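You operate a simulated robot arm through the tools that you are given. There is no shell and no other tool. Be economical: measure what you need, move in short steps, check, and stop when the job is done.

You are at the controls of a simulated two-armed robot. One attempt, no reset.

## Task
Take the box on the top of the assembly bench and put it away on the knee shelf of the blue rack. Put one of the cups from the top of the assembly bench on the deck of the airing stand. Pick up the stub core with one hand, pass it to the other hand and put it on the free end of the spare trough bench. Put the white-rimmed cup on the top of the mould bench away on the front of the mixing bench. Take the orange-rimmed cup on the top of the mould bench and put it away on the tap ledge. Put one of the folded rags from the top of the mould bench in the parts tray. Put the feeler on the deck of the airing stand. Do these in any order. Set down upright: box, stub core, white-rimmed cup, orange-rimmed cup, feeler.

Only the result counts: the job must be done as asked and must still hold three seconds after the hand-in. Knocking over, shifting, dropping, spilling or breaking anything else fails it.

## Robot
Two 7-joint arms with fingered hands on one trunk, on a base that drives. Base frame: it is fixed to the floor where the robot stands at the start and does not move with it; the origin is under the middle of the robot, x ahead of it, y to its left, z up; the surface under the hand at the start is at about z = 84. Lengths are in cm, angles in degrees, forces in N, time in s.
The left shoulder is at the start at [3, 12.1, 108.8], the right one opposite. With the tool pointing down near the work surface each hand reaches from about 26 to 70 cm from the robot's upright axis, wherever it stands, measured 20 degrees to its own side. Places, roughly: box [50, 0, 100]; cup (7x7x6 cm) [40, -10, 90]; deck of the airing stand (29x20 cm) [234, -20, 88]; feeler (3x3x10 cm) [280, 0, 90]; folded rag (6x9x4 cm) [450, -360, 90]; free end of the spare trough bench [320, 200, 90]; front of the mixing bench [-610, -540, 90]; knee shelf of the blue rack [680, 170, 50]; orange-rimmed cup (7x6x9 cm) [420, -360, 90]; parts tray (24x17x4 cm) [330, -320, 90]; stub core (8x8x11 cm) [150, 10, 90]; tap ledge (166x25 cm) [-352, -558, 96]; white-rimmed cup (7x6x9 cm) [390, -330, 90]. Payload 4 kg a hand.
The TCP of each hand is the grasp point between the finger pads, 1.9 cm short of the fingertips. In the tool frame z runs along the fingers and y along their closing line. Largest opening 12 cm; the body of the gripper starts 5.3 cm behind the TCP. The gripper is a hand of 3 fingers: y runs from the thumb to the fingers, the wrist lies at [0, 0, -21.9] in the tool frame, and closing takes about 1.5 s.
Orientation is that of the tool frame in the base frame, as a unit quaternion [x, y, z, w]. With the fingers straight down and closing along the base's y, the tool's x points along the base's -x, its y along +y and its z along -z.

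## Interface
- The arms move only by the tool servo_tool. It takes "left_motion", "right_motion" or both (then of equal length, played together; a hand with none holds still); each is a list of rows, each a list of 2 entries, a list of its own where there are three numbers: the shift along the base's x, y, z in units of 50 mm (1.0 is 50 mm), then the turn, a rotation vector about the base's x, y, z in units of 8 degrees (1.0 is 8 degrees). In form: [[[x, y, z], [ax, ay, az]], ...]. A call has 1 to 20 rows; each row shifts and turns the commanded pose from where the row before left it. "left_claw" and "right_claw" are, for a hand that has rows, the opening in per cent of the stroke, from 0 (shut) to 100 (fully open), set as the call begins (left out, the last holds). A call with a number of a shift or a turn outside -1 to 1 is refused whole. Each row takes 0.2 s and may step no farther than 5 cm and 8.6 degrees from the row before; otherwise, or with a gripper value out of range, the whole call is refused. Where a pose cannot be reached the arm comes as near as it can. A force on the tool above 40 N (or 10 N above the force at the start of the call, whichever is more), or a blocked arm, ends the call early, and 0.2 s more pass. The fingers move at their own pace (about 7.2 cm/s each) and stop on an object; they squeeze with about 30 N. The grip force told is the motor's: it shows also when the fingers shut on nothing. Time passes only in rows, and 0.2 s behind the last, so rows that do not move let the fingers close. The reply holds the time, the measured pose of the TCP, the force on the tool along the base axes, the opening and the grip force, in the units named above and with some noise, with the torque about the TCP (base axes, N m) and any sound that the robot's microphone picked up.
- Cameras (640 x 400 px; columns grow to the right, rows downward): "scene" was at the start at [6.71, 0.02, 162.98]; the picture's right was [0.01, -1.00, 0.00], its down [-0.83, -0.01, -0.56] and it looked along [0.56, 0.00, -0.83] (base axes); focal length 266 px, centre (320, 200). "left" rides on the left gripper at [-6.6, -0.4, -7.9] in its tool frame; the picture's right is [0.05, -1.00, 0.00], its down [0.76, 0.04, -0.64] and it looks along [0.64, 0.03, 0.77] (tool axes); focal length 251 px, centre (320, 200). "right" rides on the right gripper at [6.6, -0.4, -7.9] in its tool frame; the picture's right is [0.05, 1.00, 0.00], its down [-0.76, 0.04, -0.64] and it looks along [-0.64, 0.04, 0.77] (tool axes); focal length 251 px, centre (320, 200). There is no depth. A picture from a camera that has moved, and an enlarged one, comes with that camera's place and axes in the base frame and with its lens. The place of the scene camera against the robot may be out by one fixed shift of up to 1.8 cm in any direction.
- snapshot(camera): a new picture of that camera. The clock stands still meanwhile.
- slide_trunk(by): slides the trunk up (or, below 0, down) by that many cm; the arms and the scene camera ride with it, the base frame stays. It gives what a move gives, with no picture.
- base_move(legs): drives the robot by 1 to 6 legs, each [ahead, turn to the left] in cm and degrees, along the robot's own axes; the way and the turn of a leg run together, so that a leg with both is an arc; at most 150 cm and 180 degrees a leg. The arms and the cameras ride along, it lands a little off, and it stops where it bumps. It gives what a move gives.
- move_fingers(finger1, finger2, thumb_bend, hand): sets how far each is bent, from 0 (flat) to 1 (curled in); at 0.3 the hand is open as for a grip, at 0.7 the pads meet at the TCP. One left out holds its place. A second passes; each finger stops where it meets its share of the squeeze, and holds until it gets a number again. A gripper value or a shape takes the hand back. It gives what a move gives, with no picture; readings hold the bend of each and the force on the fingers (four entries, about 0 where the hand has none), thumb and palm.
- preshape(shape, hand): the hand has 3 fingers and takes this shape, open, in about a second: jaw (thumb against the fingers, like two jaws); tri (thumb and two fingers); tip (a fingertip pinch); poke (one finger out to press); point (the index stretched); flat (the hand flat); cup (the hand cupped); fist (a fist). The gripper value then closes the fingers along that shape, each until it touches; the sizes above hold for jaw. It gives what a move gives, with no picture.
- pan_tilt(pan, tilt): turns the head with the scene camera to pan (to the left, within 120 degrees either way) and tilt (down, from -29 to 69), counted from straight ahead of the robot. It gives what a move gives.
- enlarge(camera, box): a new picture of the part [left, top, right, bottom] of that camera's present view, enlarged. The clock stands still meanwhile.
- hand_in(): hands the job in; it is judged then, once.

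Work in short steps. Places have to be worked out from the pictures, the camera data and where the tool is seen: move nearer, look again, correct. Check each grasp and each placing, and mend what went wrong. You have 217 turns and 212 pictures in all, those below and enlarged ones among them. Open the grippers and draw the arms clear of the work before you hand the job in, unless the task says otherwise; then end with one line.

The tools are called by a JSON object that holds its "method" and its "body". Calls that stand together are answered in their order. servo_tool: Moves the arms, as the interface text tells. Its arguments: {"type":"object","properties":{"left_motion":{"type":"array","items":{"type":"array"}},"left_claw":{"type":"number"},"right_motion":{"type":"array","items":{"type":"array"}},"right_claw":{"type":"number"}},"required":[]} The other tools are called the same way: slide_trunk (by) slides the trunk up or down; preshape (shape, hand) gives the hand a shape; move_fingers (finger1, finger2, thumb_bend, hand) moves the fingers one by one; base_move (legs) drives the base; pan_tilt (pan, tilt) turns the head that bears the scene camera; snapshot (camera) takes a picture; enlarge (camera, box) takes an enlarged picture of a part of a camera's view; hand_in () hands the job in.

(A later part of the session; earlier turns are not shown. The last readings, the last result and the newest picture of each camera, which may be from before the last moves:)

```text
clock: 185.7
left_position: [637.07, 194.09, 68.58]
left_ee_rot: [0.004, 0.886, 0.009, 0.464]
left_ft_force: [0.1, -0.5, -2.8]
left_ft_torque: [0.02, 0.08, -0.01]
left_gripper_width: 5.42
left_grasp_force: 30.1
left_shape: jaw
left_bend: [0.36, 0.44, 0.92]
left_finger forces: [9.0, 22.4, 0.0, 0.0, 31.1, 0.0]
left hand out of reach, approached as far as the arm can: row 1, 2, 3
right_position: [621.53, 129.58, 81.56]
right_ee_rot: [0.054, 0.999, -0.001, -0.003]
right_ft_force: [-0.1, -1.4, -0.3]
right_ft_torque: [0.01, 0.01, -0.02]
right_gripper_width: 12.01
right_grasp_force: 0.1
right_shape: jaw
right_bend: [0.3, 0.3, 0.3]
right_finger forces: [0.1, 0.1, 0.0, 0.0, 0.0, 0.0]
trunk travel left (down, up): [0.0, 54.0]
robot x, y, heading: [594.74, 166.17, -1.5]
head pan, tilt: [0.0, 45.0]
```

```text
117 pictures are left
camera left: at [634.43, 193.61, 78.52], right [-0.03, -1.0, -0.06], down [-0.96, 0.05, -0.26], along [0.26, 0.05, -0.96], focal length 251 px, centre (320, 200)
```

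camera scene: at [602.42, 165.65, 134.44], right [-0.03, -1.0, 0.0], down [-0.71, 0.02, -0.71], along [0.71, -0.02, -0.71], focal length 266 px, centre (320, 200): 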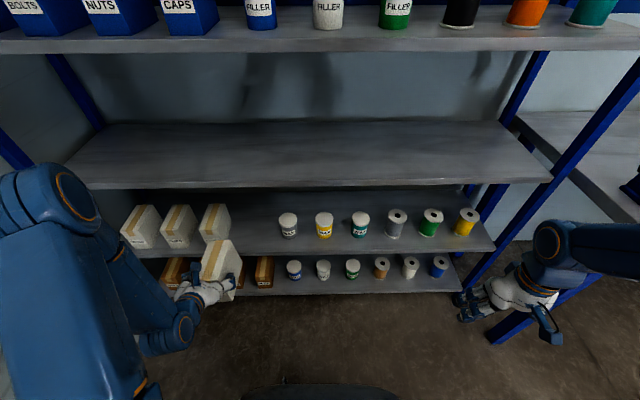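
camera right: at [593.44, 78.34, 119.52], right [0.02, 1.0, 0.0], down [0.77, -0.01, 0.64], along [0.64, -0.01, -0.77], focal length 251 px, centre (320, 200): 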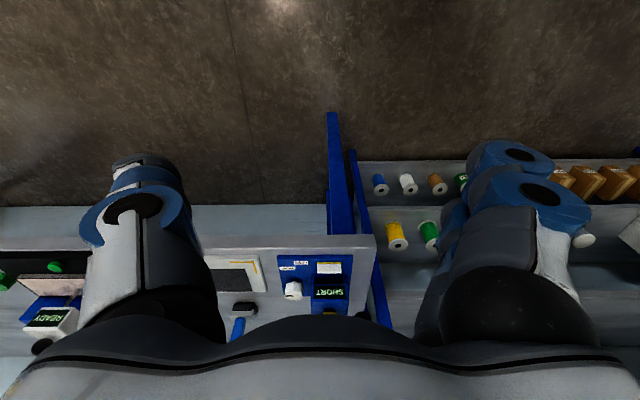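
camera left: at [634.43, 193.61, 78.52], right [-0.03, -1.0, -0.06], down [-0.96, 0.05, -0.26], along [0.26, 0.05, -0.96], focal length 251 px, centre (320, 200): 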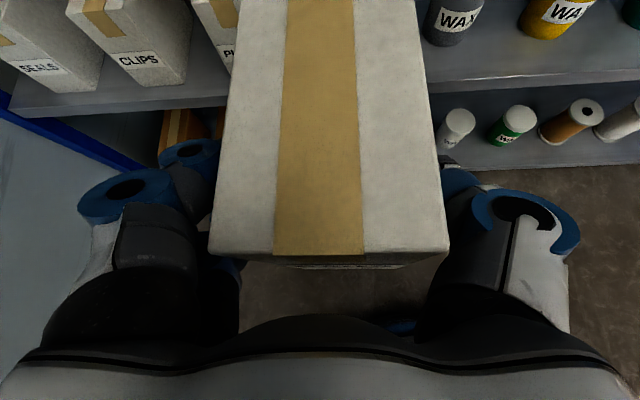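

In front of the gap. Advance over the shelf at y≈191 with the box bottom ~6 cm above it.

{"method": "servo_tool", "body": {"left_motion": [[[0.2, -0.3, -0.3], [0, 0, 0]], [[0.6, -0.3, -0.3], [0, 0, 0]], [[0.8, 0, -0.2], [0, 0, 0]], [[0.8, 0, 0], [0, 0, 0]], [[0.8, 0, 0], [0, 0, 0]]]}}

{"method": "snapshot", "body": {"camera": "scene"}}

{"method": "snapshot", "body": {"camera": "left"}}

```text
clock: 186.9
left_position: [652.79, 191.37, 64.54]
left_ee_rot: [0.003, 0.886, 0.009, 0.464]
left_ft_force: [1.1, -0.1, -2.1]
left_ft_torque: [0.06, 0.12, 0.0]
left_gripper_width: 5.41
left_grasp_force: 30.4
left_shape: jaw
left_bend: [0.36, 0.44, 0.92]
left_finger forces: [9.1, 22.1, 0.1, 0.1, 30.8, 0.1]
right_position: [621.51, 129.64, 81.56]
right_ee_rot: [0.054, 0.999, -0.001, -0.003]
right_ft_force: [-0.5, 1.4, -0.6]
right_ft_torque: [-0.05, -0.01, -0.01]
right_gripper_width: 12.0
right_grasp_force: 0.0
right_shape: jaw
right_bend: [0.3, 0.3, 0.3]
right_finger forces: [0.0, 0.0, 0.1, 0.1, 0.0, 0.0]
trunk travel left (down, up): [0.0, 54.0]
robot x, y, heading: [594.48, 166.02, -1.7]
head pan, tilt: [0.0, 45.0]
```

```text
116 pictures are left
camera scene: at [602.38, 165.67, 134.44], right [-0.03, -1.0, 0.0], down [-0.71, 0.02, -0.71], along [0.71, -0.02, -0.71], focal length 266 px, centre (320, 200)
```

scene: 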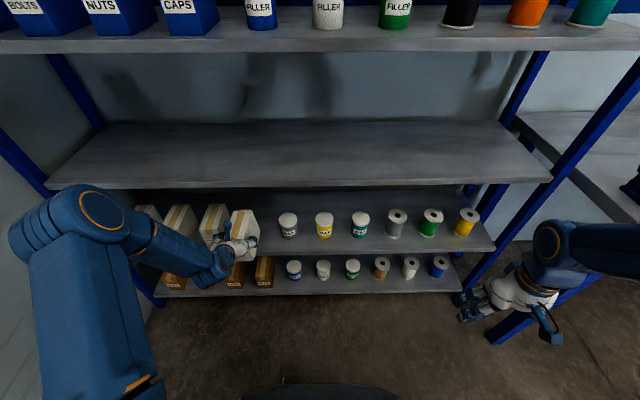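

```text
115 pictures are left
camera left: at [650.15, 190.76, 74.49], right [-0.03, -1.0, -0.06], down [-0.96, 0.05, -0.26], along [0.26, 0.05, -0.96], focal length 251 px, centre (320, 200)
```

left: 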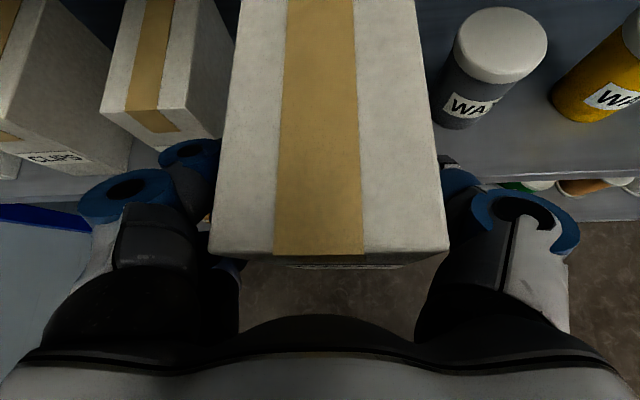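

Fits with clearance both sides. Advance 8.5 cm and lower to near the shelf.

{"method": "servo_tool", "body": {"left_motion": [[[0.6, -0.03, 0], [0, 0, 0]], [[0.6, -0.03, 0], [0, 0, 0]], [[0.55, -0.03, -0.2], [0, 0, 0]], [[0, 0, -0.4], [0, 0, 0]], [[0, 0, -0.3], [0, 0, 0]], [[0, 0, 0], [0, 0, 0]]]}}

{"method": "snapshot", "body": {"camera": "left"}}

{"method": "enlarge", "body": {"camera": "scene", "box": [120, 160, 320, 300]}}

```text
clock: 188.3
left_position: [661.68, 190.78, 60.26]
left_ee_rot: [0.005, 0.885, 0.009, 0.465]
left_ft_force: [-0.2, -0.5, -4.0]
left_ft_torque: [0.05, 0.11, 0.0]
left_gripper_width: 5.41
left_grasp_force: 29.9
left_shape: jaw
left_bend: [0.36, 0.44, 0.92]
left_finger forces: [9.2, 22.1, 0.0, 0.0, 30.7, 0.1]
right_position: [621.63, 129.72, 81.57]
right_ee_rot: [0.054, 0.999, -0.001, -0.002]
right_ft_force: [-0.1, -0.5, 0.4]
right_ft_torque: [0.02, 0.01, 0.02]
right_gripper_width: 11.99
right_grasp_force: 0.0
right_shape: jaw
right_bend: [0.3, 0.3, 0.3]
right_finger forces: [0.0, 0.0, 0.1, 0.1, 0.0, 0.0]
trunk travel left (down, up): [0.0, 54.0]
robot x, y, heading: [594.54, 165.62, -1.5]
head pan, tilt: [0.0, 45.0]
```

```text
114 pictures are left
camera left: at [659.06, 190.28, 70.11], right [-0.03, -1.0, -0.06], down [-0.96, 0.05, -0.26], along [0.26, 0.05, -0.96], focal length 251 px, centre (320, 200)
```

left: 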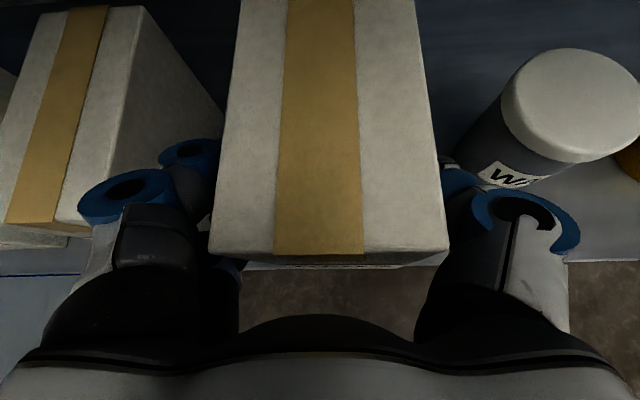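

```text
2.86 times, centred on (220, 230) of scene
camera zoom: at [602.37, 165.67, 134.44], right [-0.03, -1.0, 0.0], down [-0.71, 0.02, -0.71], along [0.71, -0.02, -0.71], focal length 759 px, centre (606, 114)
```

zoom: 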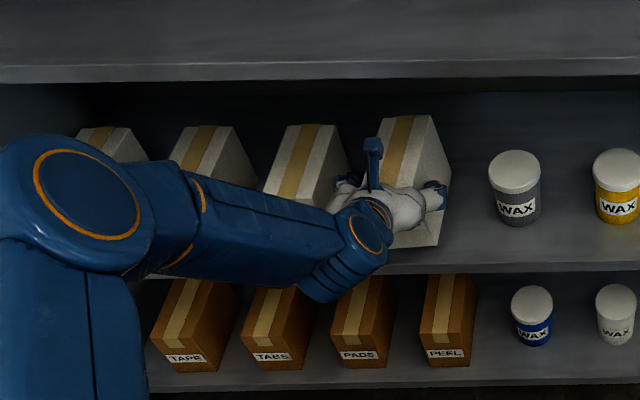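

Box front is flush with the shelf edge; go 3 cm deeper, then lower till contact.

{"method": "servo_tool", "body": {"left_motion": [[[0.3, -0.04, 0], [0, 0, 0]], [[0.3, -0.04, 0], [0, 0, 0]], [[0, 0, -0.15], [0, 0, 0]], [[0, 0, -0.1], [0, 0, 0]], [[0, 0, -0.06], [0, 0, 0]], [[0, 0, 0], [0, 0, 0]]]}}

{"method": "snapshot", "body": {"camera": "left"}}

```text
clock: 189.7
left_position: [664.74, 190.52, 58.64]
left_ee_rot: [0.004, 0.886, 0.009, 0.464]
left_ft_force: [-1.2, -0.2, -2.4]
left_ft_torque: [0.01, 0.11, -0.02]
left_gripper_width: 5.44
left_grasp_force: 30.3
left_shape: jaw
left_bend: [0.36, 0.44, 0.92]
left_finger forces: [9.0, 22.0, 0.1, 0.0, 30.7, 0.1]
right_position: [621.48, 129.63, 81.49]
right_ee_rot: [0.054, 0.999, -0.001, -0.002]
right_ft_force: [0.5, -0.1, 0.2]
right_ft_torque: [0.03, -0.02, 0.0]
right_gripper_width: 12.0
right_grasp_force: 0.0
right_shape: jaw
right_bend: [0.3, 0.3, 0.3]
right_finger forces: [0.0, 0.1, 0.0, 0.1, 0.0, 0.0]
trunk travel left (down, up): [0.0, 54.0]
robot x, y, heading: [595.03, 165.9, -1.4]
head pan, tilt: [0.0, 45.0]
```

```text
112 pictures are left
camera left: at [662.13, 189.92, 68.51], right [-0.03, -1.0, -0.06], down [-0.96, 0.05, -0.26], along [0.26, 0.05, -0.96], focal length 251 px, centre (320, 200)
```

left: 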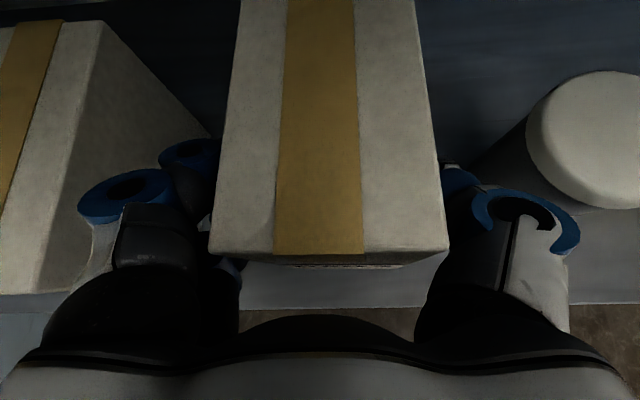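

Continue lowering in small steps.

{"method": "servo_tool", "body": {"left_motion": [[[0, 0, -0.05], [0, 0, 0]], [[0, 0, -0.05], [0, 0, 0]], [[0, 0, -0.05], [0, 0, 0]], [[0, 0, -0.05], [0, 0, 0]], [[0, 0, 0], [0, 0, 0]]]}}

```text
clock: 190.9
left_position: [664.84, 190.43, 57.59]
left_ee_rot: [0.004, 0.886, 0.009, 0.464]
left_ft_force: [-0.1, 0.8, -3.3]
left_ft_torque: [0.05, 0.09, 0.01]
left_gripper_width: 5.44
left_grasp_force: 30.0
left_shape: jaw
left_bend: [0.36, 0.44, 0.92]
left_finger forces: [8.9, 22.0, 0.0, 0.0, 30.7, 0.0]
right_position: [621.52, 129.67, 81.53]
right_ee_rot: [0.054, 0.999, 0.0, -0.003]
right_ft_force: [-0.3, -0.1, -0.2]
right_ft_torque: [-0.02, -0.01, -0.01]
right_gripper_width: 12.02
right_grasp_force: 0.2
right_shape: jaw
right_bend: [0.3, 0.3, 0.3]
right_finger forces: [0.0, 0.0, 0.0, 0.1, 0.0, 0.0]
trunk travel left (down, up): [0.0, 54.0]
robot x, y, heading: [594.34, 166.02, -1.7]
head pan, tilt: [0.0, 45.0]
```

{"method": "servo_tool", "body": {"left_motion": [[[0, 0, -0.06], [0, 0, 0]], [[0, 0, -0.06], [0, 0, 0]], [[0, 0, -0.06], [0, 0, 0]], [[0, 0, -0.06], [0, 0, 0]], [[0, 0, 0], [0, 0, 0]]]}}

{"method": "snapshot", "body": {"camera": "left"}}

{"method": "enlarge", "body": {"camera": "scene", "box": [180, 180, 320, 280]}}

```text
clock: 192.1
left_position: [664.87, 190.42, 56.53]
left_ee_rot: [0.003, 0.885, 0.01, 0.466]
left_ft_force: [-2.0, -2.0, 7.0]
left_ft_torque: [0.03, -0.02, 0.09]
left_gripper_width: 5.44
left_grasp_force: 29.6
left_shape: jaw
left_bend: [0.36, 0.44, 0.92]
left_finger forces: [8.6, 23.3, 0.1, 0.0, 34.4, 0.1]
right_position: [621.35, 129.68, 81.46]
right_ee_rot: [0.054, 0.999, -0.002, -0.001]
right_ft_force: [0.0, 0.5, -0.6]
right_ft_torque: [-0.02, -0.01, 0.0]
right_gripper_width: 12.01
right_grasp_force: 0.1
right_shape: jaw
right_bend: [0.3, 0.3, 0.3]
right_finger forces: [0.1, 0.0, 0.1, 0.0, 0.1, 0.0]
trunk travel left (down, up): [0.0, 54.0]
robot x, y, heading: [594.71, 165.86, -1.4]
head pan, tilt: [0.0, 45.0]
```

```text
111 pictures are left
camera left: at [662.17, 189.84, 66.44], right [-0.03, -1.0, -0.06], down [-0.96, 0.05, -0.27], along [0.27, 0.05, -0.96], focal length 251 px, centre (320, 200)
```

left: 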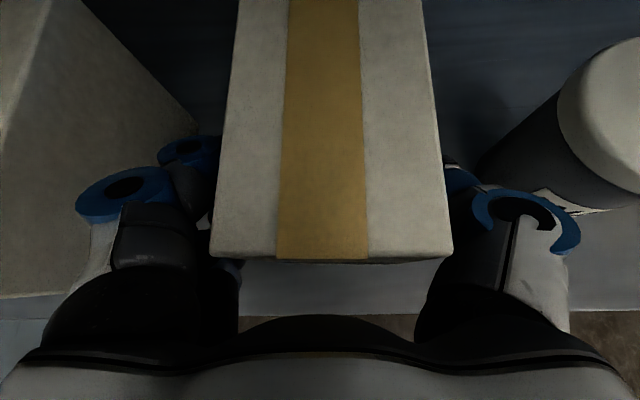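

```text
4.00 times, centred on (250, 230) of scene
camera zoom: at [602.23, 165.62, 134.46], right [-0.03, -1.0, 0.0], down [-0.71, 0.02, -0.71], along [0.71, -0.02, -0.71], focal length 1062 px, centre (600, 80)
```

zoom: 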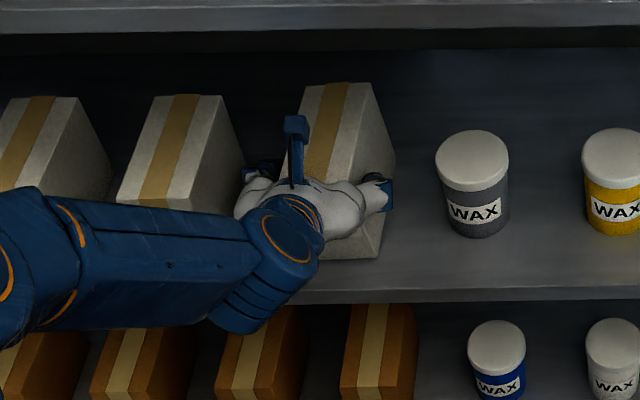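

Contact. Open to release (to ~75%).

{"method": "servo_tool", "body": {"left_motion": [[[0, 0, 0], [0, 0, 0]], [[0, 0, 0], [0, 0, 0]], [[0, 0, 0], [0, 0, 0]], [[0, 0, 0], [0, 0, 0]], [[0, 0, 0], [0, 0, 0]]], "left_claw": 80}}

{"method": "snapshot", "body": {"camera": "left"}}

```text
clock: 193.3
left_position: [664.91, 190.4, 56.44]
left_ee_rot: [0.003, 0.886, 0.009, 0.464]
left_ft_force: [0.4, 0.7, -0.4]
left_ft_torque: [-0.02, -0.04, 0.03]
left_gripper_width: 9.58
left_grasp_force: 0.0
left_shape: jaw
left_bend: [0.26, 0.26, 0.11]
left_finger forces: [0.0, 0.0, 0.0, 0.0, 0.1, 0.0]
right_position: [621.5, 129.63, 81.47]
right_ee_rot: [0.054, 0.999, -0.001, -0.002]
right_ft_force: [-1.0, 0.3, -0.4]
right_ft_torque: [0.03, -0.02, -0.02]
right_gripper_width: 12.01
right_grasp_force: 0.0
right_shape: jaw
right_bend: [0.3, 0.3, 0.3]
right_finger forces: [0.0, 0.0, 0.0, 0.1, 0.1, 0.1]
trunk travel left (down, up): [0.0, 54.0]
robot x, y, heading: [595.05, 165.97, -1.5]
head pan, tilt: [0.0, 45.0]
```

```text
109 pictures are left
camera left: at [662.17, 189.9, 66.28], right [-0.03, -1.0, -0.06], down [-0.96, 0.05, -0.26], along [0.26, 0.05, -0.96], focal length 251 px, centre (320, 200)
```

left: 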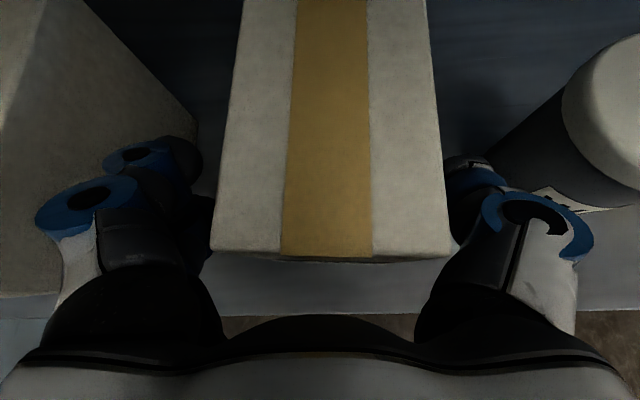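

Released and upright. Withdraw straight back.

{"method": "servo_tool", "body": {"left_motion": [[[-0.3, 0, 0.05], [0, 0, 0]], [[-0.6, 0, 0.1], [0, 0, 0]], [[-0.8, 0, 0.2], [0, 0, 0]], [[-0.8, 0, 0.2], [0, 0, 0]], [[-0.8, 0, 0.2], [0, 0, 0]], [[-0.8, 0, 0.3], [0, 0, 0]]]}}

{"method": "enlarge", "body": {"camera": "scene", "box": [120, 180, 320, 300]}}

```text
clock: 194.7
left_position: [644.17, 190.47, 61.72]
left_ee_rot: [0.004, 0.885, 0.009, 0.465]
left_ft_force: [0.4, 0.1, -0.9]
left_ft_torque: [0.0, -0.01, 0.04]
left_gripper_width: 9.52
left_grasp_force: 0.0
left_shape: jaw
left_bend: [0.25, 0.25, 0.11]
left_finger forces: [0.1, 0.1, 0.1, 0.0, 0.1, 0.0]
right_position: [621.46, 129.58, 81.55]
right_ee_rot: [0.054, 0.999, 0.0, -0.002]
right_ft_force: [0.2, 0.5, 0.7]
right_ft_torque: [0.04, 0.01, 0.04]
right_gripper_width: 11.97
right_grasp_force: 0.1
right_shape: jaw
right_bend: [0.3, 0.3, 0.3]
right_finger forces: [0.0, 0.0, 0.0, 0.0, 0.0, 0.0]
trunk travel left (down, up): [0.0, 54.0]
robot x, y, heading: [594.44, 165.96, -1.4]
head pan, tilt: [0.0, 45.0]
```

```text
3.20 times, centred on (220, 240) of scene
camera zoom: at [602.3, 165.66, 134.45], right [-0.03, -1.0, 0.0], down [-0.71, 0.02, -0.71], along [0.71, -0.02, -0.71], focal length 850 px, centre (640, 72)
```

zoom: 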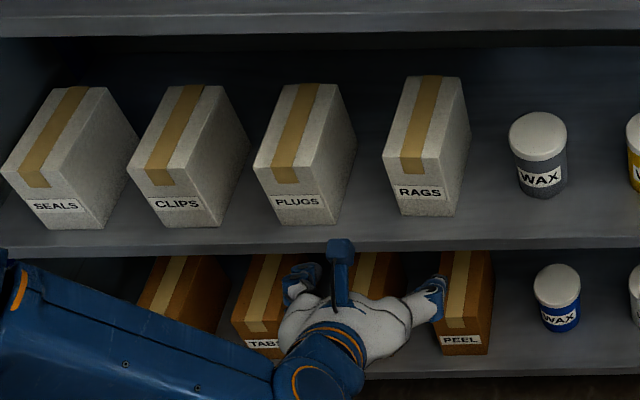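

Box is neatly on the knee shelf. Now to the stub core: back away, raise the trunk, turn left 13° and reverse along the corridor.

{"method": "base_move", "body": {"legs": [[-45, 0]]}}

{"method": "slide_trunk", "body": {"by": 30}}

{"method": "base_move", "body": {"legs": [[0, 13]]}}

{"method": "base_move", "body": {"legs": [[-130, 0], [-130, 0]]}}

{"method": "snapshot", "body": {"camera": "scene"}}

```text
clock: 197.3
left_position: [600.09, 191.48, 61.84]
left_ee_rot: [0.006, 0.885, 0.008, 0.465]
left_ft_force: [-0.2, -0.2, -0.9]
left_ft_torque: [-0.02, -0.01, 0.03]
left_gripper_width: 9.56
left_grasp_force: 0.0
left_shape: jaw
left_bend: [0.25, 0.25, 0.11]
left_finger forces: [0.0, 0.0, 0.0, 0.0, 0.0, 0.0]
right_position: [577.25, 130.72, 81.51]
right_ee_rot: [0.055, 0.998, 0.0, -0.001]
right_ft_force: [0.3, -0.4, 1.0]
right_ft_torque: [-0.01, -0.02, -0.01]
right_gripper_width: 11.98
right_grasp_force: 0.0
right_shape: jaw
right_bend: [0.3, 0.3, 0.3]
right_finger forces: [0.0, 0.1, 0.0, 0.0, 0.1, 0.0]
trunk travel left (down, up): [0.0, 54.0]
robot x, y, heading: [550.47, 167.27, -2.0]
head pan, tilt: [0.0, 45.0]
```

```text
clock: 200.3
left_position: [600.22, 191.48, 91.74]
left_ee_rot: [0.006, 0.886, 0.008, 0.464]
left_ft_force: [0.0, 0.2, -0.2]
left_ft_torque: [-0.03, -0.01, 0.02]
left_gripper_width: 9.56
left_grasp_force: 0.1
left_shape: jaw
left_bend: [0.25, 0.25, 0.11]
left_finger forces: [0.1, 0.0, 0.0, 0.0, 0.0, 0.0]
right_position: [577.27, 130.81, 111.41]
right_ee_rot: [0.055, 0.998, -0.001, -0.001]
right_ft_force: [0.2, -0.4, -0.2]
right_ft_torque: [0.0, 0.04, 0.01]
right_gripper_width: 12.03
right_grasp_force: 0.1
right_shape: jaw
right_bend: [0.3, 0.3, 0.3]
right_finger forces: [0.0, 0.0, 0.0, 0.0, 0.0, 0.0]
trunk travel left (down, up): [-30.0, 24.0]
robot x, y, heading: [550.1, 167.06, -1.8]
head pan, tilt: [0.0, 45.0]
```

```text
clock: 201.6
left_position: [593.34, 202.03, 91.74]
left_ee_rot: [-0.093, 0.881, 0.06, 0.461]
left_ft_force: [0.5, 0.3, -0.5]
left_ft_torque: [-0.01, 0.0, 0.02]
left_gripper_width: 9.54
left_grasp_force: 0.2
left_shape: jaw
left_bend: [0.25, 0.25, 0.11]
left_finger forces: [0.1, 0.1, 0.1, 0.0, 0.0, 0.1]
right_position: [584.48, 137.64, 111.59]
right_ee_rot: [-0.055, 0.998, -0.001, -0.002]
right_ft_force: [0.1, 0.6, 1.1]
right_ft_torque: [-0.01, -0.01, 0.01]
right_gripper_width: 12.02
right_grasp_force: 0.1
right_shape: jaw
right_bend: [0.3, 0.3, 0.3]
right_finger forces: [0.0, 0.1, 0.0, 0.1, 0.0, 0.0]
trunk travel left (down, up): [-30.0, 24.0]
robot x, y, heading: [550.46, 165.39, 11.1]
head pan, tilt: [0.0, 45.0]
```

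```text
clock: 214.3
left_position: [336.86, 153.26, 91.77]
left_ee_rot: [-0.084, 0.881, 0.055, 0.462]
left_ft_force: [0.3, 0.1, 0.0]
left_ft_torque: [-0.01, 0.01, -0.01]
left_gripper_width: 9.59
left_grasp_force: 0.1
left_shape: jaw
left_bend: [0.25, 0.25, 0.11]
left_finger forces: [0.0, 0.0, 0.0, 0.0, 0.0, 0.0]
right_position: [326.55, 89.19, 111.4]
right_ee_rot: [-0.046, 0.999, 0.0, -0.002]
right_ft_force: [-0.1, 0.4, 0.0]
right_ft_torque: [-0.02, 0.02, 0.0]
right_gripper_width: 12.01
right_grasp_force: 0.0
right_shape: jaw
right_bend: [0.3, 0.3, 0.3]
right_finger forces: [0.0, 0.1, 0.0, 0.0, 0.0, 0.0]
trunk travel left (down, up): [-30.0, 24.0]
robot x, y, heading: [293.21, 118.28, 9.7]
head pan, tilt: [0.0, 45.0]
```

```text
107 pictures are left
camera scene: at [300.86, 118.98, 164.45], right [0.17, -0.99, 0.0], down [-0.7, -0.12, -0.71], along [0.7, 0.12, -0.71], focal length 266 px, centre (320, 200)
```

scene: 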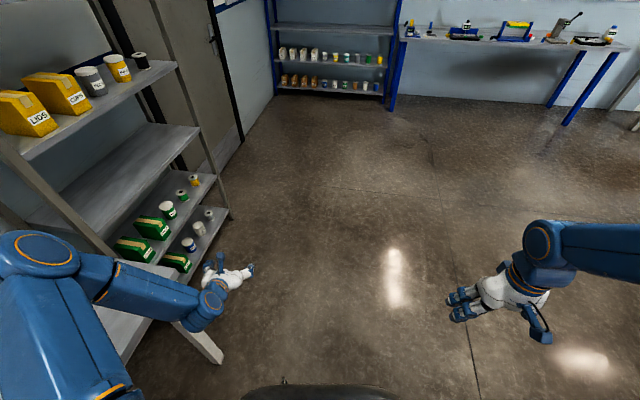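

The left arm is close to the trough bench; bring it inward and up before continuing.

{"method": "servo_tool", "body": {"left_motion": [[[-0.05, -0.65, 0.6], [0, 0, 0]], [[-0.05, -0.65, 0.6], [0, 0, 0]], [[-0.05, -0.65, 0.6], [0, 0, 0]], [[-0.05, -0.65, 0.6], [0, 0, 0]], [[-0.05, -0.65, 0.6], [0, 0, 0]]]}}

{"method": "base_move", "body": {"legs": [[-130, 0]]}}

{"method": "pan_tilt", "body": {"pan": -60, "tilt": 40}}

{"method": "snapshot", "body": {"camera": "scene"}}

```text
clock: 215.5
left_position: [335.57, 137.09, 106.67]
left_ee_rot: [-0.085, 0.881, 0.056, 0.462]
left_ft_force: [0.0, 0.0, 0.1]
left_ft_torque: [-0.03, -0.02, 0.04]
left_gripper_width: 9.59
left_grasp_force: 0.1
left_shape: jaw
left_bend: [0.25, 0.25, 0.11]
left_finger forces: [0.0, 0.0, 0.0, 0.1, 0.1, 0.1]
right_position: [326.7, 89.02, 111.5]
right_ee_rot: [-0.046, 0.999, -0.001, -0.002]
right_ft_force: [-0.9, -0.1, 0.0]
right_ft_torque: [0.0, -0.03, 0.03]
right_gripper_width: 11.99
right_grasp_force: 0.1
right_shape: jaw
right_bend: [0.3, 0.3, 0.3]
right_finger forces: [0.0, 0.1, 0.1, 0.0, 0.0, 0.1]
trunk travel left (down, up): [-30.0, 24.0]
robot x, y, heading: [293.32, 118.3, 9.6]
head pan, tilt: [0.0, 45.0]
```

```text
clock: 222.1
left_position: [205.98, 115.25, 106.55]
left_ee_rot: [-0.073, 0.882, 0.05, 0.462]
left_ft_force: [0.1, 0.4, -0.3]
left_ft_torque: [0.01, 0.01, -0.01]
left_gripper_width: 9.58
left_grasp_force: 0.0
left_shape: jaw
left_bend: [0.25, 0.25, 0.11]
left_finger forces: [0.0, 0.1, 0.0, 0.0, 0.0, 0.1]
right_position: [195.75, 67.46, 111.48]
right_ee_rot: [-0.033, 0.999, -0.001, -0.001]
right_ft_force: [-0.2, 0.8, 0.5]
right_ft_torque: [0.01, -0.02, 0.01]
right_gripper_width: 12.01
right_grasp_force: 0.0
right_shape: jaw
right_bend: [0.3, 0.3, 0.3]
right_finger forces: [0.1, 0.1, 0.1, 0.1, 0.1, 0.0]
trunk travel left (down, up): [-30.0, 24.0]
robot x, y, heading: [163.13, 97.28, 8.2]
head pan, tilt: [0.0, 45.0]
```

```text
clock: 223.4
left_position: [205.96, 115.3, 106.41]
left_ee_rot: [-0.072, 0.882, 0.049, 0.462]
left_ft_force: [-0.5, 0.3, -0.7]
left_ft_torque: [0.0, 0.01, -0.02]
left_gripper_width: 9.59
left_grasp_force: 0.0
left_shape: jaw
left_bend: [0.25, 0.25, 0.11]
left_finger forces: [0.1, 0.0, 0.1, 0.1, 0.0, 0.0]
right_position: [195.7, 67.56, 111.43]
right_ee_rot: [-0.033, 0.999, -0.001, -0.002]
right_ft_force: [0.0, 0.3, 0.0]
right_ft_torque: [-0.03, 0.0, 0.0]
right_gripper_width: 11.99
right_grasp_force: 0.1
right_shape: jaw
right_bend: [0.3, 0.3, 0.3]
right_finger forces: [0.0, 0.1, 0.1, 0.0, 0.1, 0.1]
trunk travel left (down, up): [-30.0, 24.0]
robot x, y, heading: [163.34, 97.15, 8.3]
head pan, tilt: [-60.0, 40.0]
```

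```text
106 pictures are left
camera scene: at [168.02, 90.2, 165.17], right [-0.78, -0.62, 0.0], down [-0.4, 0.5, -0.77], along [0.47, -0.6, -0.64], focal length 266 px, centre (320, 200)
```

scene: 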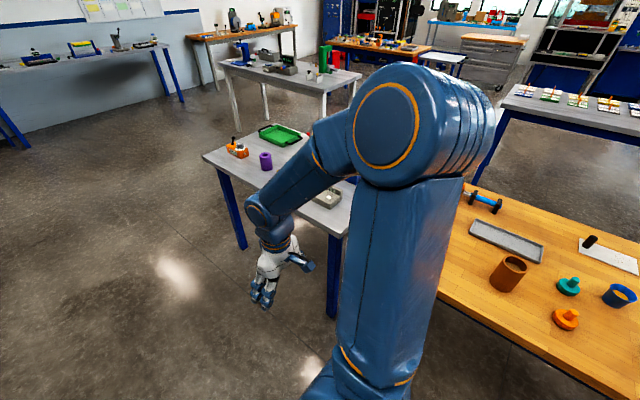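

Turn right to face the bench from its left side (four short turns), then look.

{"method": "base_move", "body": {"legs": [[0, -25]]}}

{"method": "base_move", "body": {"legs": [[0, -25]]}}

{"method": "base_move", "body": {"legs": [[0, -25]]}}

{"method": "base_move", "body": {"legs": [[0, -24]]}}

{"method": "pan_tilt", "body": {"pan": 0, "tilt": 45}}

{"method": "snapshot", "body": {"camera": "scene"}}

```text
clock: 225.1
left_position: [209.32, 95.36, 106.52]
left_ee_rot: [0.121, 0.877, -0.053, 0.461]
left_ft_force: [0.3, 0.2, 0.6]
left_ft_torque: [-0.01, -0.02, -0.04]
left_gripper_width: 9.58
left_grasp_force: 0.1
left_shape: jaw
left_bend: [0.25, 0.25, 0.11]
left_finger forces: [0.1, 0.0, 0.1, 0.0, 0.0, 0.0]
right_position: [179.76, 56.63, 111.54]
right_ee_rot: [0.185, 0.983, -0.001, -0.003]
right_ft_force: [1.1, 1.1, 0.0]
right_ft_torque: [0.01, 0.0, 0.01]
right_gripper_width: 11.98
right_grasp_force: 0.0
right_shape: jaw
right_bend: [0.3, 0.3, 0.3]
right_finger forces: [0.0, 0.0, 0.1, 0.0, 0.1, 0.1]
trunk travel left (down, up): [-30.0, 24.0]
robot x, y, heading: [163.64, 100.25, -16.4]
head pan, tilt: [-60.0, 40.0]
```

```text
clock: 226.7
left_position: [203.31, 76.97, 106.56]
left_ee_rot: [0.301, 0.833, -0.147, 0.441]
left_ft_force: [-0.2, 0.3, -0.3]
left_ft_torque: [-0.01, -0.01, 0.03]
left_gripper_width: 9.59
left_grasp_force: 0.1
left_shape: jaw
left_bend: [0.25, 0.25, 0.11]
left_finger forces: [0.1, 0.0, 0.0, 0.0, 0.1, 0.0]
right_position: [160.35, 53.67, 111.34]
right_ee_rot: [0.387, 0.922, 0.001, -0.004]
right_ft_force: [-0.3, -0.9, 0.1]
right_ft_torque: [-0.01, 0.02, -0.02]
right_gripper_width: 12.0
right_grasp_force: 0.0
right_shape: jaw
right_bend: [0.3, 0.3, 0.3]
right_finger forces: [0.0, 0.0, 0.0, 0.0, 0.0, 0.0]
trunk travel left (down, up): [-30.0, 24.0]
robot x, y, heading: [165.38, 101.84, -41.0]
head pan, tilt: [-60.0, 40.0]
```

```text
clock: 228.4
left_position: [188.96, 62.89, 106.63]
left_ee_rot: [0.477, 0.746, -0.241, 0.398]
left_ft_force: [0.3, 0.8, -0.8]
left_ft_torque: [0.0, -0.02, -0.01]
left_gripper_width: 9.56
left_grasp_force: 0.1
left_shape: jaw
left_bend: [0.25, 0.25, 0.11]
left_finger forces: [0.1, 0.0, 0.1, 0.0, 0.0, 0.1]
right_position: [140.47, 60.06, 111.47]
right_ee_rot: [0.579, 0.815, 0.001, -0.003]
right_ft_force: [-0.9, -0.7, -0.2]
right_ft_torque: [0.02, 0.0, 0.0]
right_gripper_width: 12.0
right_grasp_force: 0.1
right_shape: jaw
right_bend: [0.3, 0.3, 0.3]
right_finger forces: [0.0, 0.0, 0.0, 0.0, 0.1, 0.0]
trunk travel left (down, up): [-30.0, 24.0]
robot x, y, heading: [167.7, 102.46, -66.8]
head pan, tilt: [-60.0, 40.0]
```

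```text
clock: 230.1
left_position: [170.91, 57.69, 106.54]
left_ee_rot: [0.623, 0.63, -0.319, 0.337]
left_ft_force: [0.4, 0.0, 0.3]
left_ft_torque: [-0.02, 0.01, 0.0]
left_gripper_width: 9.61
left_grasp_force: 0.1
left_shape: jaw
left_bend: [0.25, 0.25, 0.11]
left_finger forces: [0.0, 0.1, 0.0, 0.0, 0.0, 0.1]
right_position: [125.35, 75.08, 111.52]
right_ee_rot: [0.737, 0.676, 0.001, -0.003]
right_ft_force: [0.4, 0.4, 0.0]
right_ft_torque: [-0.02, 0.02, 0.03]
right_gripper_width: 12.02
right_grasp_force: 0.0
right_shape: jaw
right_bend: [0.3, 0.3, 0.3]
right_finger forces: [0.0, 0.0, 0.1, 0.0, 0.0, 0.0]
trunk travel left (down, up): [-30.0, 24.0]
robot x, y, heading: [170.18, 102.7, -90.9]
head pan, tilt: [-60.0, 40.0]
```

```text
clock: 231.4
left_position: [170.81, 57.6, 106.56]
left_ee_rot: [0.623, 0.629, -0.319, 0.338]
left_ft_force: [0.2, 0.1, -0.7]
left_ft_torque: [-0.02, 0.0, -0.05]
left_gripper_width: 9.6
left_grasp_force: 0.0
left_shape: jaw
left_bend: [0.25, 0.25, 0.11]
left_finger forces: [0.0, 0.1, 0.0, 0.1, 0.1, 0.0]
right_position: [125.17, 75.01, 111.46]
right_ee_rot: [0.738, 0.675, 0.001, -0.003]
right_ft_force: [0.2, 0.4, 0.7]
right_ft_torque: [-0.01, -0.02, -0.02]
right_gripper_width: 12.01
right_grasp_force: 0.1
right_shape: jaw
right_bend: [0.3, 0.3, 0.3]
right_finger forces: [0.0, 0.1, 0.0, 0.0, 0.0, 0.1]
trunk travel left (down, up): [-30.0, 24.0]
robot x, y, heading: [169.84, 102.7, -90.7]
head pan, tilt: [0.0, 45.0]
```

```text
105 pictures are left
camera scene: at [171.63, 96.31, 164.45], right [-1.0, 0.01, 0.0], down [0.01, 0.71, -0.71], along [-0.01, -0.71, -0.71], focal length 266 px, centre (320, 200)
```

scene: 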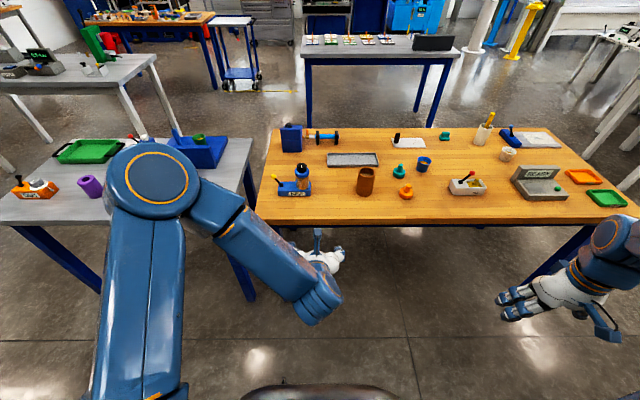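

Aligned. Drive 34 cm to the bench edge.

{"method": "base_move", "body": {"legs": [[33, 0]]}}

{"method": "enlarge", "body": {"camera": "scene", "box": [260, 160, 460, 285]}}

```text
clock: 233.6
left_position: [170.73, 24.33, 106.46]
left_ee_rot: [0.621, 0.631, -0.318, 0.338]
left_ft_force: [-1.0, 0.0, 0.1]
left_ft_torque: [-0.01, -0.04, -0.03]
left_gripper_width: 9.6
left_grasp_force: 0.1
left_shape: jaw
left_bend: [0.25, 0.25, 0.11]
left_finger forces: [0.0, 0.0, 0.0, 0.1, 0.0, 0.0]
right_position: [125.04, 41.61, 111.48]
right_ee_rot: [0.736, 0.677, 0.0, -0.003]
right_ft_force: [0.7, -0.6, 0.0]
right_ft_torque: [0.01, 0.03, 0.0]
right_gripper_width: 11.98
right_grasp_force: 0.0
right_shape: jaw
right_bend: [0.3, 0.3, 0.3]
right_finger forces: [0.0, 0.1, 0.0, 0.1, 0.0, 0.0]
trunk travel left (down, up): [-30.0, 24.0]
robot x, y, heading: [170.1, 69.46, -90.3]
head pan, tilt: [0.0, 45.0]
```

```text
3.20 times, centred on (360, 222) of scene
camera zoom: at [171.24, 63.01, 164.44], right [-1.0, 0.01, 0.0], down [0.0, 0.71, -0.71], along [0.0, -0.71, -0.71], focal length 850 px, centre (192, 128)
```

zoom: 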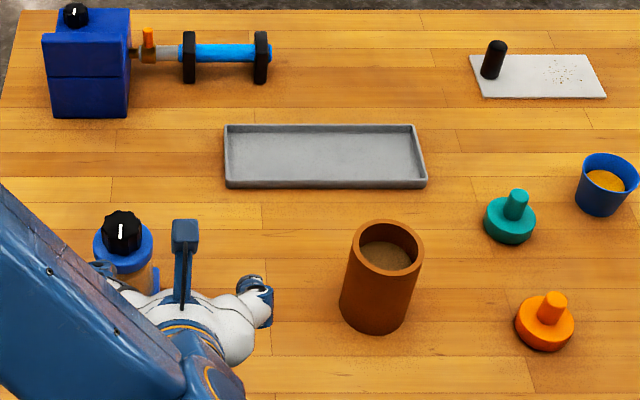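

Stub core rim at ≈[151.7,13,95], wall ≈0.6 cm. I'll grip its far wall with the right hand (thumb inside, fingers outside), so turn the right hand −86° while moving above.

{"method": "servo_tool", "body": {"right_motion": [[[0.485, -0.48, 0.05], [0, 0, -0.98]], [[0.485, -0.48, 0.05], [0, 0, -0.98]], [[0.485, -0.48, 0.05], [0, 0, -0.98]], [[0.485, -0.48, 0.05], [0, 0, -0.98]], [[0.485, -0.48, 0.05], [0, 0, -0.98]], [[0.485, -0.48, 0.05], [0, 0, -0.98]], [[0.485, -0.48, 0.05], [0, 0, -0.98]], [[0.485, -0.48, 0.05], [0, 0, -0.98]], [[0.485, -0.48, 0.05], [0, 0, -0.98]], [[0.485, -0.48, 0.05], [0, 0, -0.98]], [[0.485, -0.48, 0.05], [0, 0, -0.98]]]}}

{"method": "snapshot", "body": {"camera": "right"}}

{"method": "snapshot", "body": {"camera": "scene"}}

```text
clock: 236.0
left_position: [170.75, 24.42, 106.49]
left_ee_rot: [0.622, 0.631, -0.318, 0.338]
left_ft_force: [0.1, 0.2, 0.5]
left_ft_torque: [-0.03, 0.01, 0.05]
left_gripper_width: 9.59
left_grasp_force: 0.1
left_shape: jaw
left_bend: [0.25, 0.25, 0.11]
left_finger forces: [0.1, 0.0, 0.0, 0.1, 0.0, 0.0]
right_position: [151.74, 15.05, 114.11]
right_ee_rot: [1.0, -0.011, 0.002, -0.002]
right_ft_force: [0.7, -0.3, 0.4]
right_ft_torque: [0.0, 0.03, 0.02]
right_gripper_width: 11.99
right_grasp_force: 0.0
right_shape: jaw
right_bend: [0.3, 0.3, 0.3]
right_finger forces: [0.0, 0.1, 0.0, 0.0, 0.0, 0.1]
trunk travel left (down, up): [-30.0, 24.0]
robot x, y, heading: [169.76, 69.6, -90.7]
head pan, tilt: [0.0, 45.0]
```

```text
103 pictures are left
camera right: at [158.32, 15.27, 122.08], right [0.03, -1.0, 0.0], down [-0.77, -0.03, 0.64], along [-0.64, -0.02, -0.77], focal length 251 px, centre (320, 200)
```

right: 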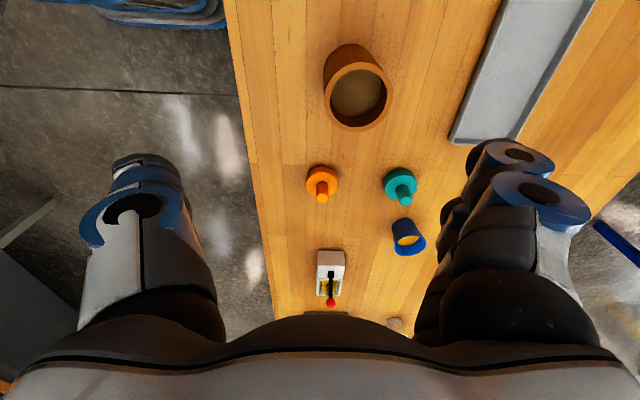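

```text
102 pictures are left
camera scene: at [171.34, 62.99, 164.44], right [-1.0, 0.01, 0.0], down [0.0, 0.71, -0.71], along [0.0, -0.71, -0.71], focal length 266 px, centre (320, 200)
```

scene: 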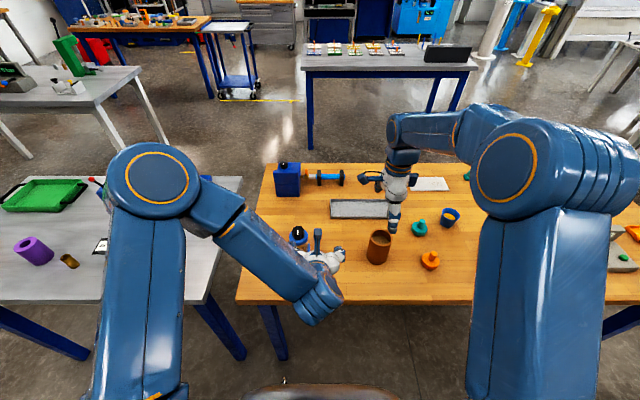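

Right hand yawed well. Rim centre now [150.4,11.2], far wall at y≈8. Set opening to 40% and move over the wall at z≈100.

{"method": "servo_tool", "body": {"right_motion": [[[-0.065, -0.35, -0.7], [0, 0, 0]], [[-0.065, -0.35, -0.7], [0, 0, 0]], [[-0.065, -0.35, -0.7], [0, 0, 0]], [[-0.065, -0.35, -0.7], [0, 0, 0]], [[0, 0, 0], [0, 0, 0]]], "right_claw": 40}}

{"method": "snapshot", "body": {"camera": "right"}}

{"method": "enlarge", "body": {"camera": "scene", "box": [320, 170, 480, 290]}}

```text
clock: 237.2
left_position: [170.62, 24.5, 106.5]
left_ee_rot: [0.621, 0.631, -0.319, 0.339]
left_ft_force: [0.2, 0.0, 0.5]
left_ft_torque: [0.04, 0.0, -0.06]
left_gripper_width: 9.6
left_grasp_force: 0.0
left_shape: jaw
left_bend: [0.25, 0.25, 0.11]
left_finger forces: [0.1, 0.0, 0.0, 0.1, 0.1, 0.0]
right_position: [150.6, 8.37, 100.27]
right_ee_rot: [1.0, -0.01, 0.002, -0.001]
right_ft_force: [0.2, 1.1, 0.0]
right_ft_torque: [-0.02, -0.04, 0.01]
right_gripper_width: 4.84
right_grasp_force: 0.0
right_shape: jaw
right_bend: [0.37, 0.37, 0.95]
right_finger forces: [0.1, 0.1, 0.0, 0.0, 0.1, 0.1]
trunk travel left (down, up): [-30.0, 24.0]
robot x, y, heading: [169.98, 69.69, -90.4]
head pan, tilt: [0.0, 45.0]
```

```text
101 pictures are left
camera right: at [157.15, 8.49, 108.17], right [0.04, -1.0, 0.0], down [-0.77, -0.03, 0.64], along [-0.64, -0.02, -0.77], focal length 251 px, centre (320, 200)
```

right: 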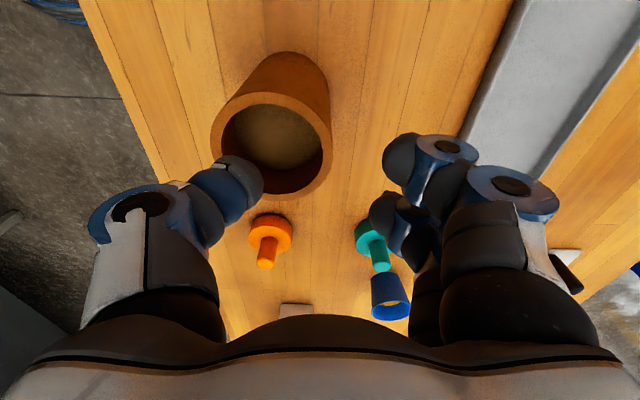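

```text
3.33 times, centred on (400, 230) of scene
camera zoom: at [171.26, 63.24, 164.45], right [-1.0, 0.01, 0.0], down [0.0, 0.71, -0.71], along [0.0, -0.71, -0.71], focal length 885 px, centre (53, 100)
```

zoom: 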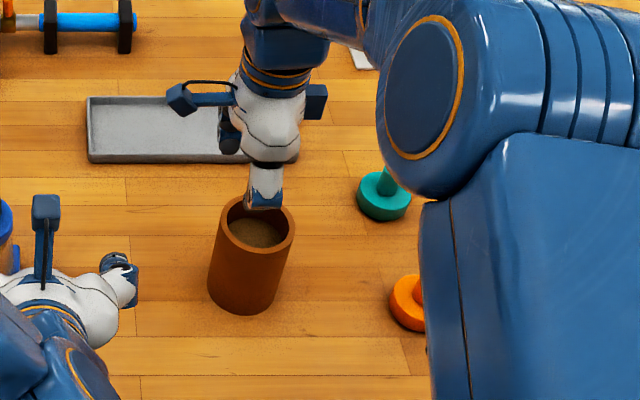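

Shift 5 mm and descend so the thumb enters the tube.

{"method": "servo_tool", "body": {"right_motion": [[[-0.08, -0.1, 0], [0, 0, 0]], [[0, 0, -0.4], [0, 0, 0]], [[0, 0, -0.4], [0, 0, 0]], [[0, 0, -0.35], [0, 0, 0]], [[0, 0, -0.3], [0, 0, 0]]]}}

{"method": "snapshot", "body": {"camera": "right"}}

{"method": "enlarge", "body": {"camera": "scene", "box": [320, 170, 480, 290]}}

```text
clock: 238.5
left_position: [170.8, 24.37, 106.59]
left_ee_rot: [0.62, 0.631, -0.318, 0.34]
left_ft_force: [-0.3, -0.6, 0.1]
left_ft_torque: [-0.03, -0.03, -0.02]
left_gripper_width: 9.59
left_grasp_force: 0.1
left_shape: jaw
left_bend: [0.25, 0.25, 0.11]
left_finger forces: [0.0, 0.0, 0.0, 0.0, 0.0, 0.1]
right_position: [150.13, 7.22, 94.05]
right_ee_rot: [1.0, -0.009, 0.003, 0.008]
right_ft_force: [-0.2, 5.5, 25.4]
right_ft_torque: [1.24, 0.03, -0.04]
right_gripper_width: 5.3
right_grasp_force: 0.0
right_shape: jaw
right_bend: [0.37, 0.37, 0.97]
right_finger forces: [0.0, 0.0, 0.0, 0.0, 25.9, 0.0]
trunk travel left (down, up): [-30.0, 24.0]
robot x, y, heading: [169.82, 69.54, -90.3]
head pan, tilt: [0.0, 45.0]
stopped in row 5 (right hand): the force on the tool passed its limit at 43 N (the readings are from after the stop); the commanded pose is now the measured one
```

```text
99 pictures are left
camera right: at [156.56, 7.61, 102.04], right [0.04, -1.0, 0.02], down [-0.77, -0.02, 0.64], along [-0.64, -0.03, -0.77], focal length 251 px, centre (320, 200)
```

right: 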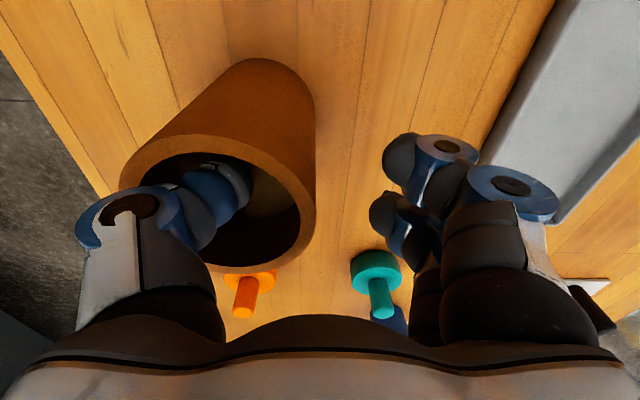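

```text
3.33 times, centred on (400, 230) of scene
camera zoom: at [171.27, 63.23, 164.47], right [-1.0, 0.01, 0.0], down [0.0, 0.71, -0.71], along [0.0, -0.71, -0.71], focal length 885 px, centre (53, 100)
```

zoom: 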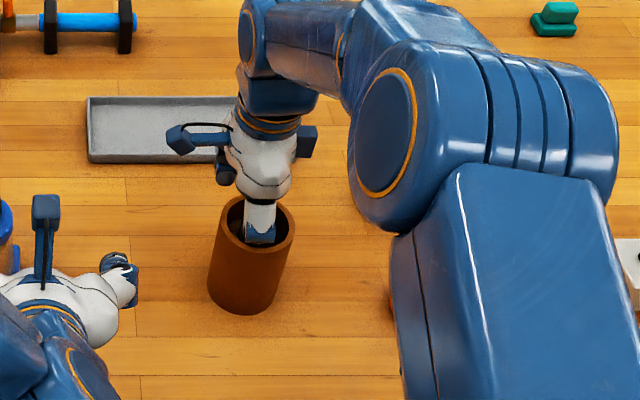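

The thumb knuckle touches the near rim; tips are already ~2.8 cm inside. Ease up 5 mm and close there.

{"method": "servo_tool", "body": {"right_motion": [[[0, 0.05, 0.1], [0, 0, 0]], [[0, 0, 0], [0, 0, 0]]]}}

{"method": "servo_tool", "body": {"right_motion": [[[0, 0, 0], [0, 0, 0]], [[0, 0, 0], [0, 0, 0]], [[0, 0, 0], [0, 0, 0]], [[0, 0, 0], [0, 0, 0]], [[0, 0, 0], [0, 0, 0]], [[0, 0, 0], [0, 0, 0]]], "right_claw": 0}}

{"method": "snapshot", "body": {"camera": "right"}}

```text
clock: 239.1
left_position: [170.75, 24.33, 106.45]
left_ee_rot: [0.62, 0.632, -0.318, 0.34]
left_ft_force: [-0.5, 0.3, 0.3]
left_ft_torque: [0.02, -0.01, 0.02]
left_gripper_width: 9.61
left_grasp_force: 0.1
left_shape: jaw
left_bend: [0.25, 0.25, 0.11]
left_finger forces: [0.0, 0.0, 0.1, 0.0, 0.0, 0.0]
right_position: [149.91, 7.69, 94.16]
right_ee_rot: [1.0, -0.01, 0.002, 0.004]
right_ft_force: [0.9, 1.0, 0.6]
right_ft_torque: [0.05, -0.03, -0.02]
right_gripper_width: 4.85
right_grasp_force: 0.0
right_shape: jaw
right_bend: [0.37, 0.37, 0.96]
right_finger forces: [0.1, 0.0, 0.0, 0.2, 0.9, 0.0]
trunk travel left (down, up): [-30.0, 24.0]
robot x, y, heading: [169.75, 69.53, -90.0]
head pan, tilt: [0.0, 45.0]
```

```text
clock: 240.5
left_position: [170.66, 24.44, 106.55]
left_ee_rot: [0.621, 0.632, -0.317, 0.339]
left_ft_force: [0.1, -0.5, 0.3]
left_ft_torque: [0.0, -0.01, -0.01]
left_gripper_width: 9.58
left_grasp_force: 0.1
left_shape: jaw
left_bend: [0.25, 0.25, 0.11]
left_finger forces: [0.0, 0.0, 0.0, 0.1, 0.1, 0.0]
right_position: [149.99, 7.56, 94.27]
right_ee_rot: [1.0, -0.01, 0.002, 0.005]
right_ft_force: [-0.4, 0.3, 0.8]
right_ft_torque: [0.04, -0.03, 0.01]
right_gripper_width: 0.76
right_grasp_force: 30.1
right_shape: jaw
right_bend: [0.74, 0.72, 0.99]
right_finger forces: [8.6, 8.6, 0.0, 0.1, 21.0, 0.0]
trunk travel left (down, up): [-30.0, 24.0]
robot x, y, heading: [170.0, 69.62, -90.5]
head pan, tilt: [0.0, 45.0]
```

```text
97 pictures are left
camera right: at [156.54, 7.93, 102.16], right [0.04, -1.0, 0.01], down [-0.77, -0.02, 0.64], along [-0.64, -0.03, -0.77], focal length 251 px, centre (320, 200)
```

right: 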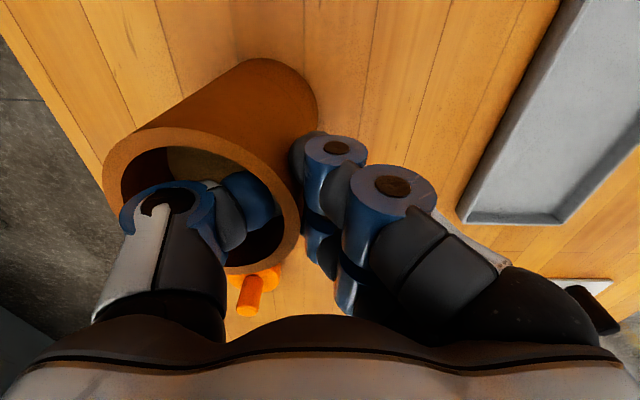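

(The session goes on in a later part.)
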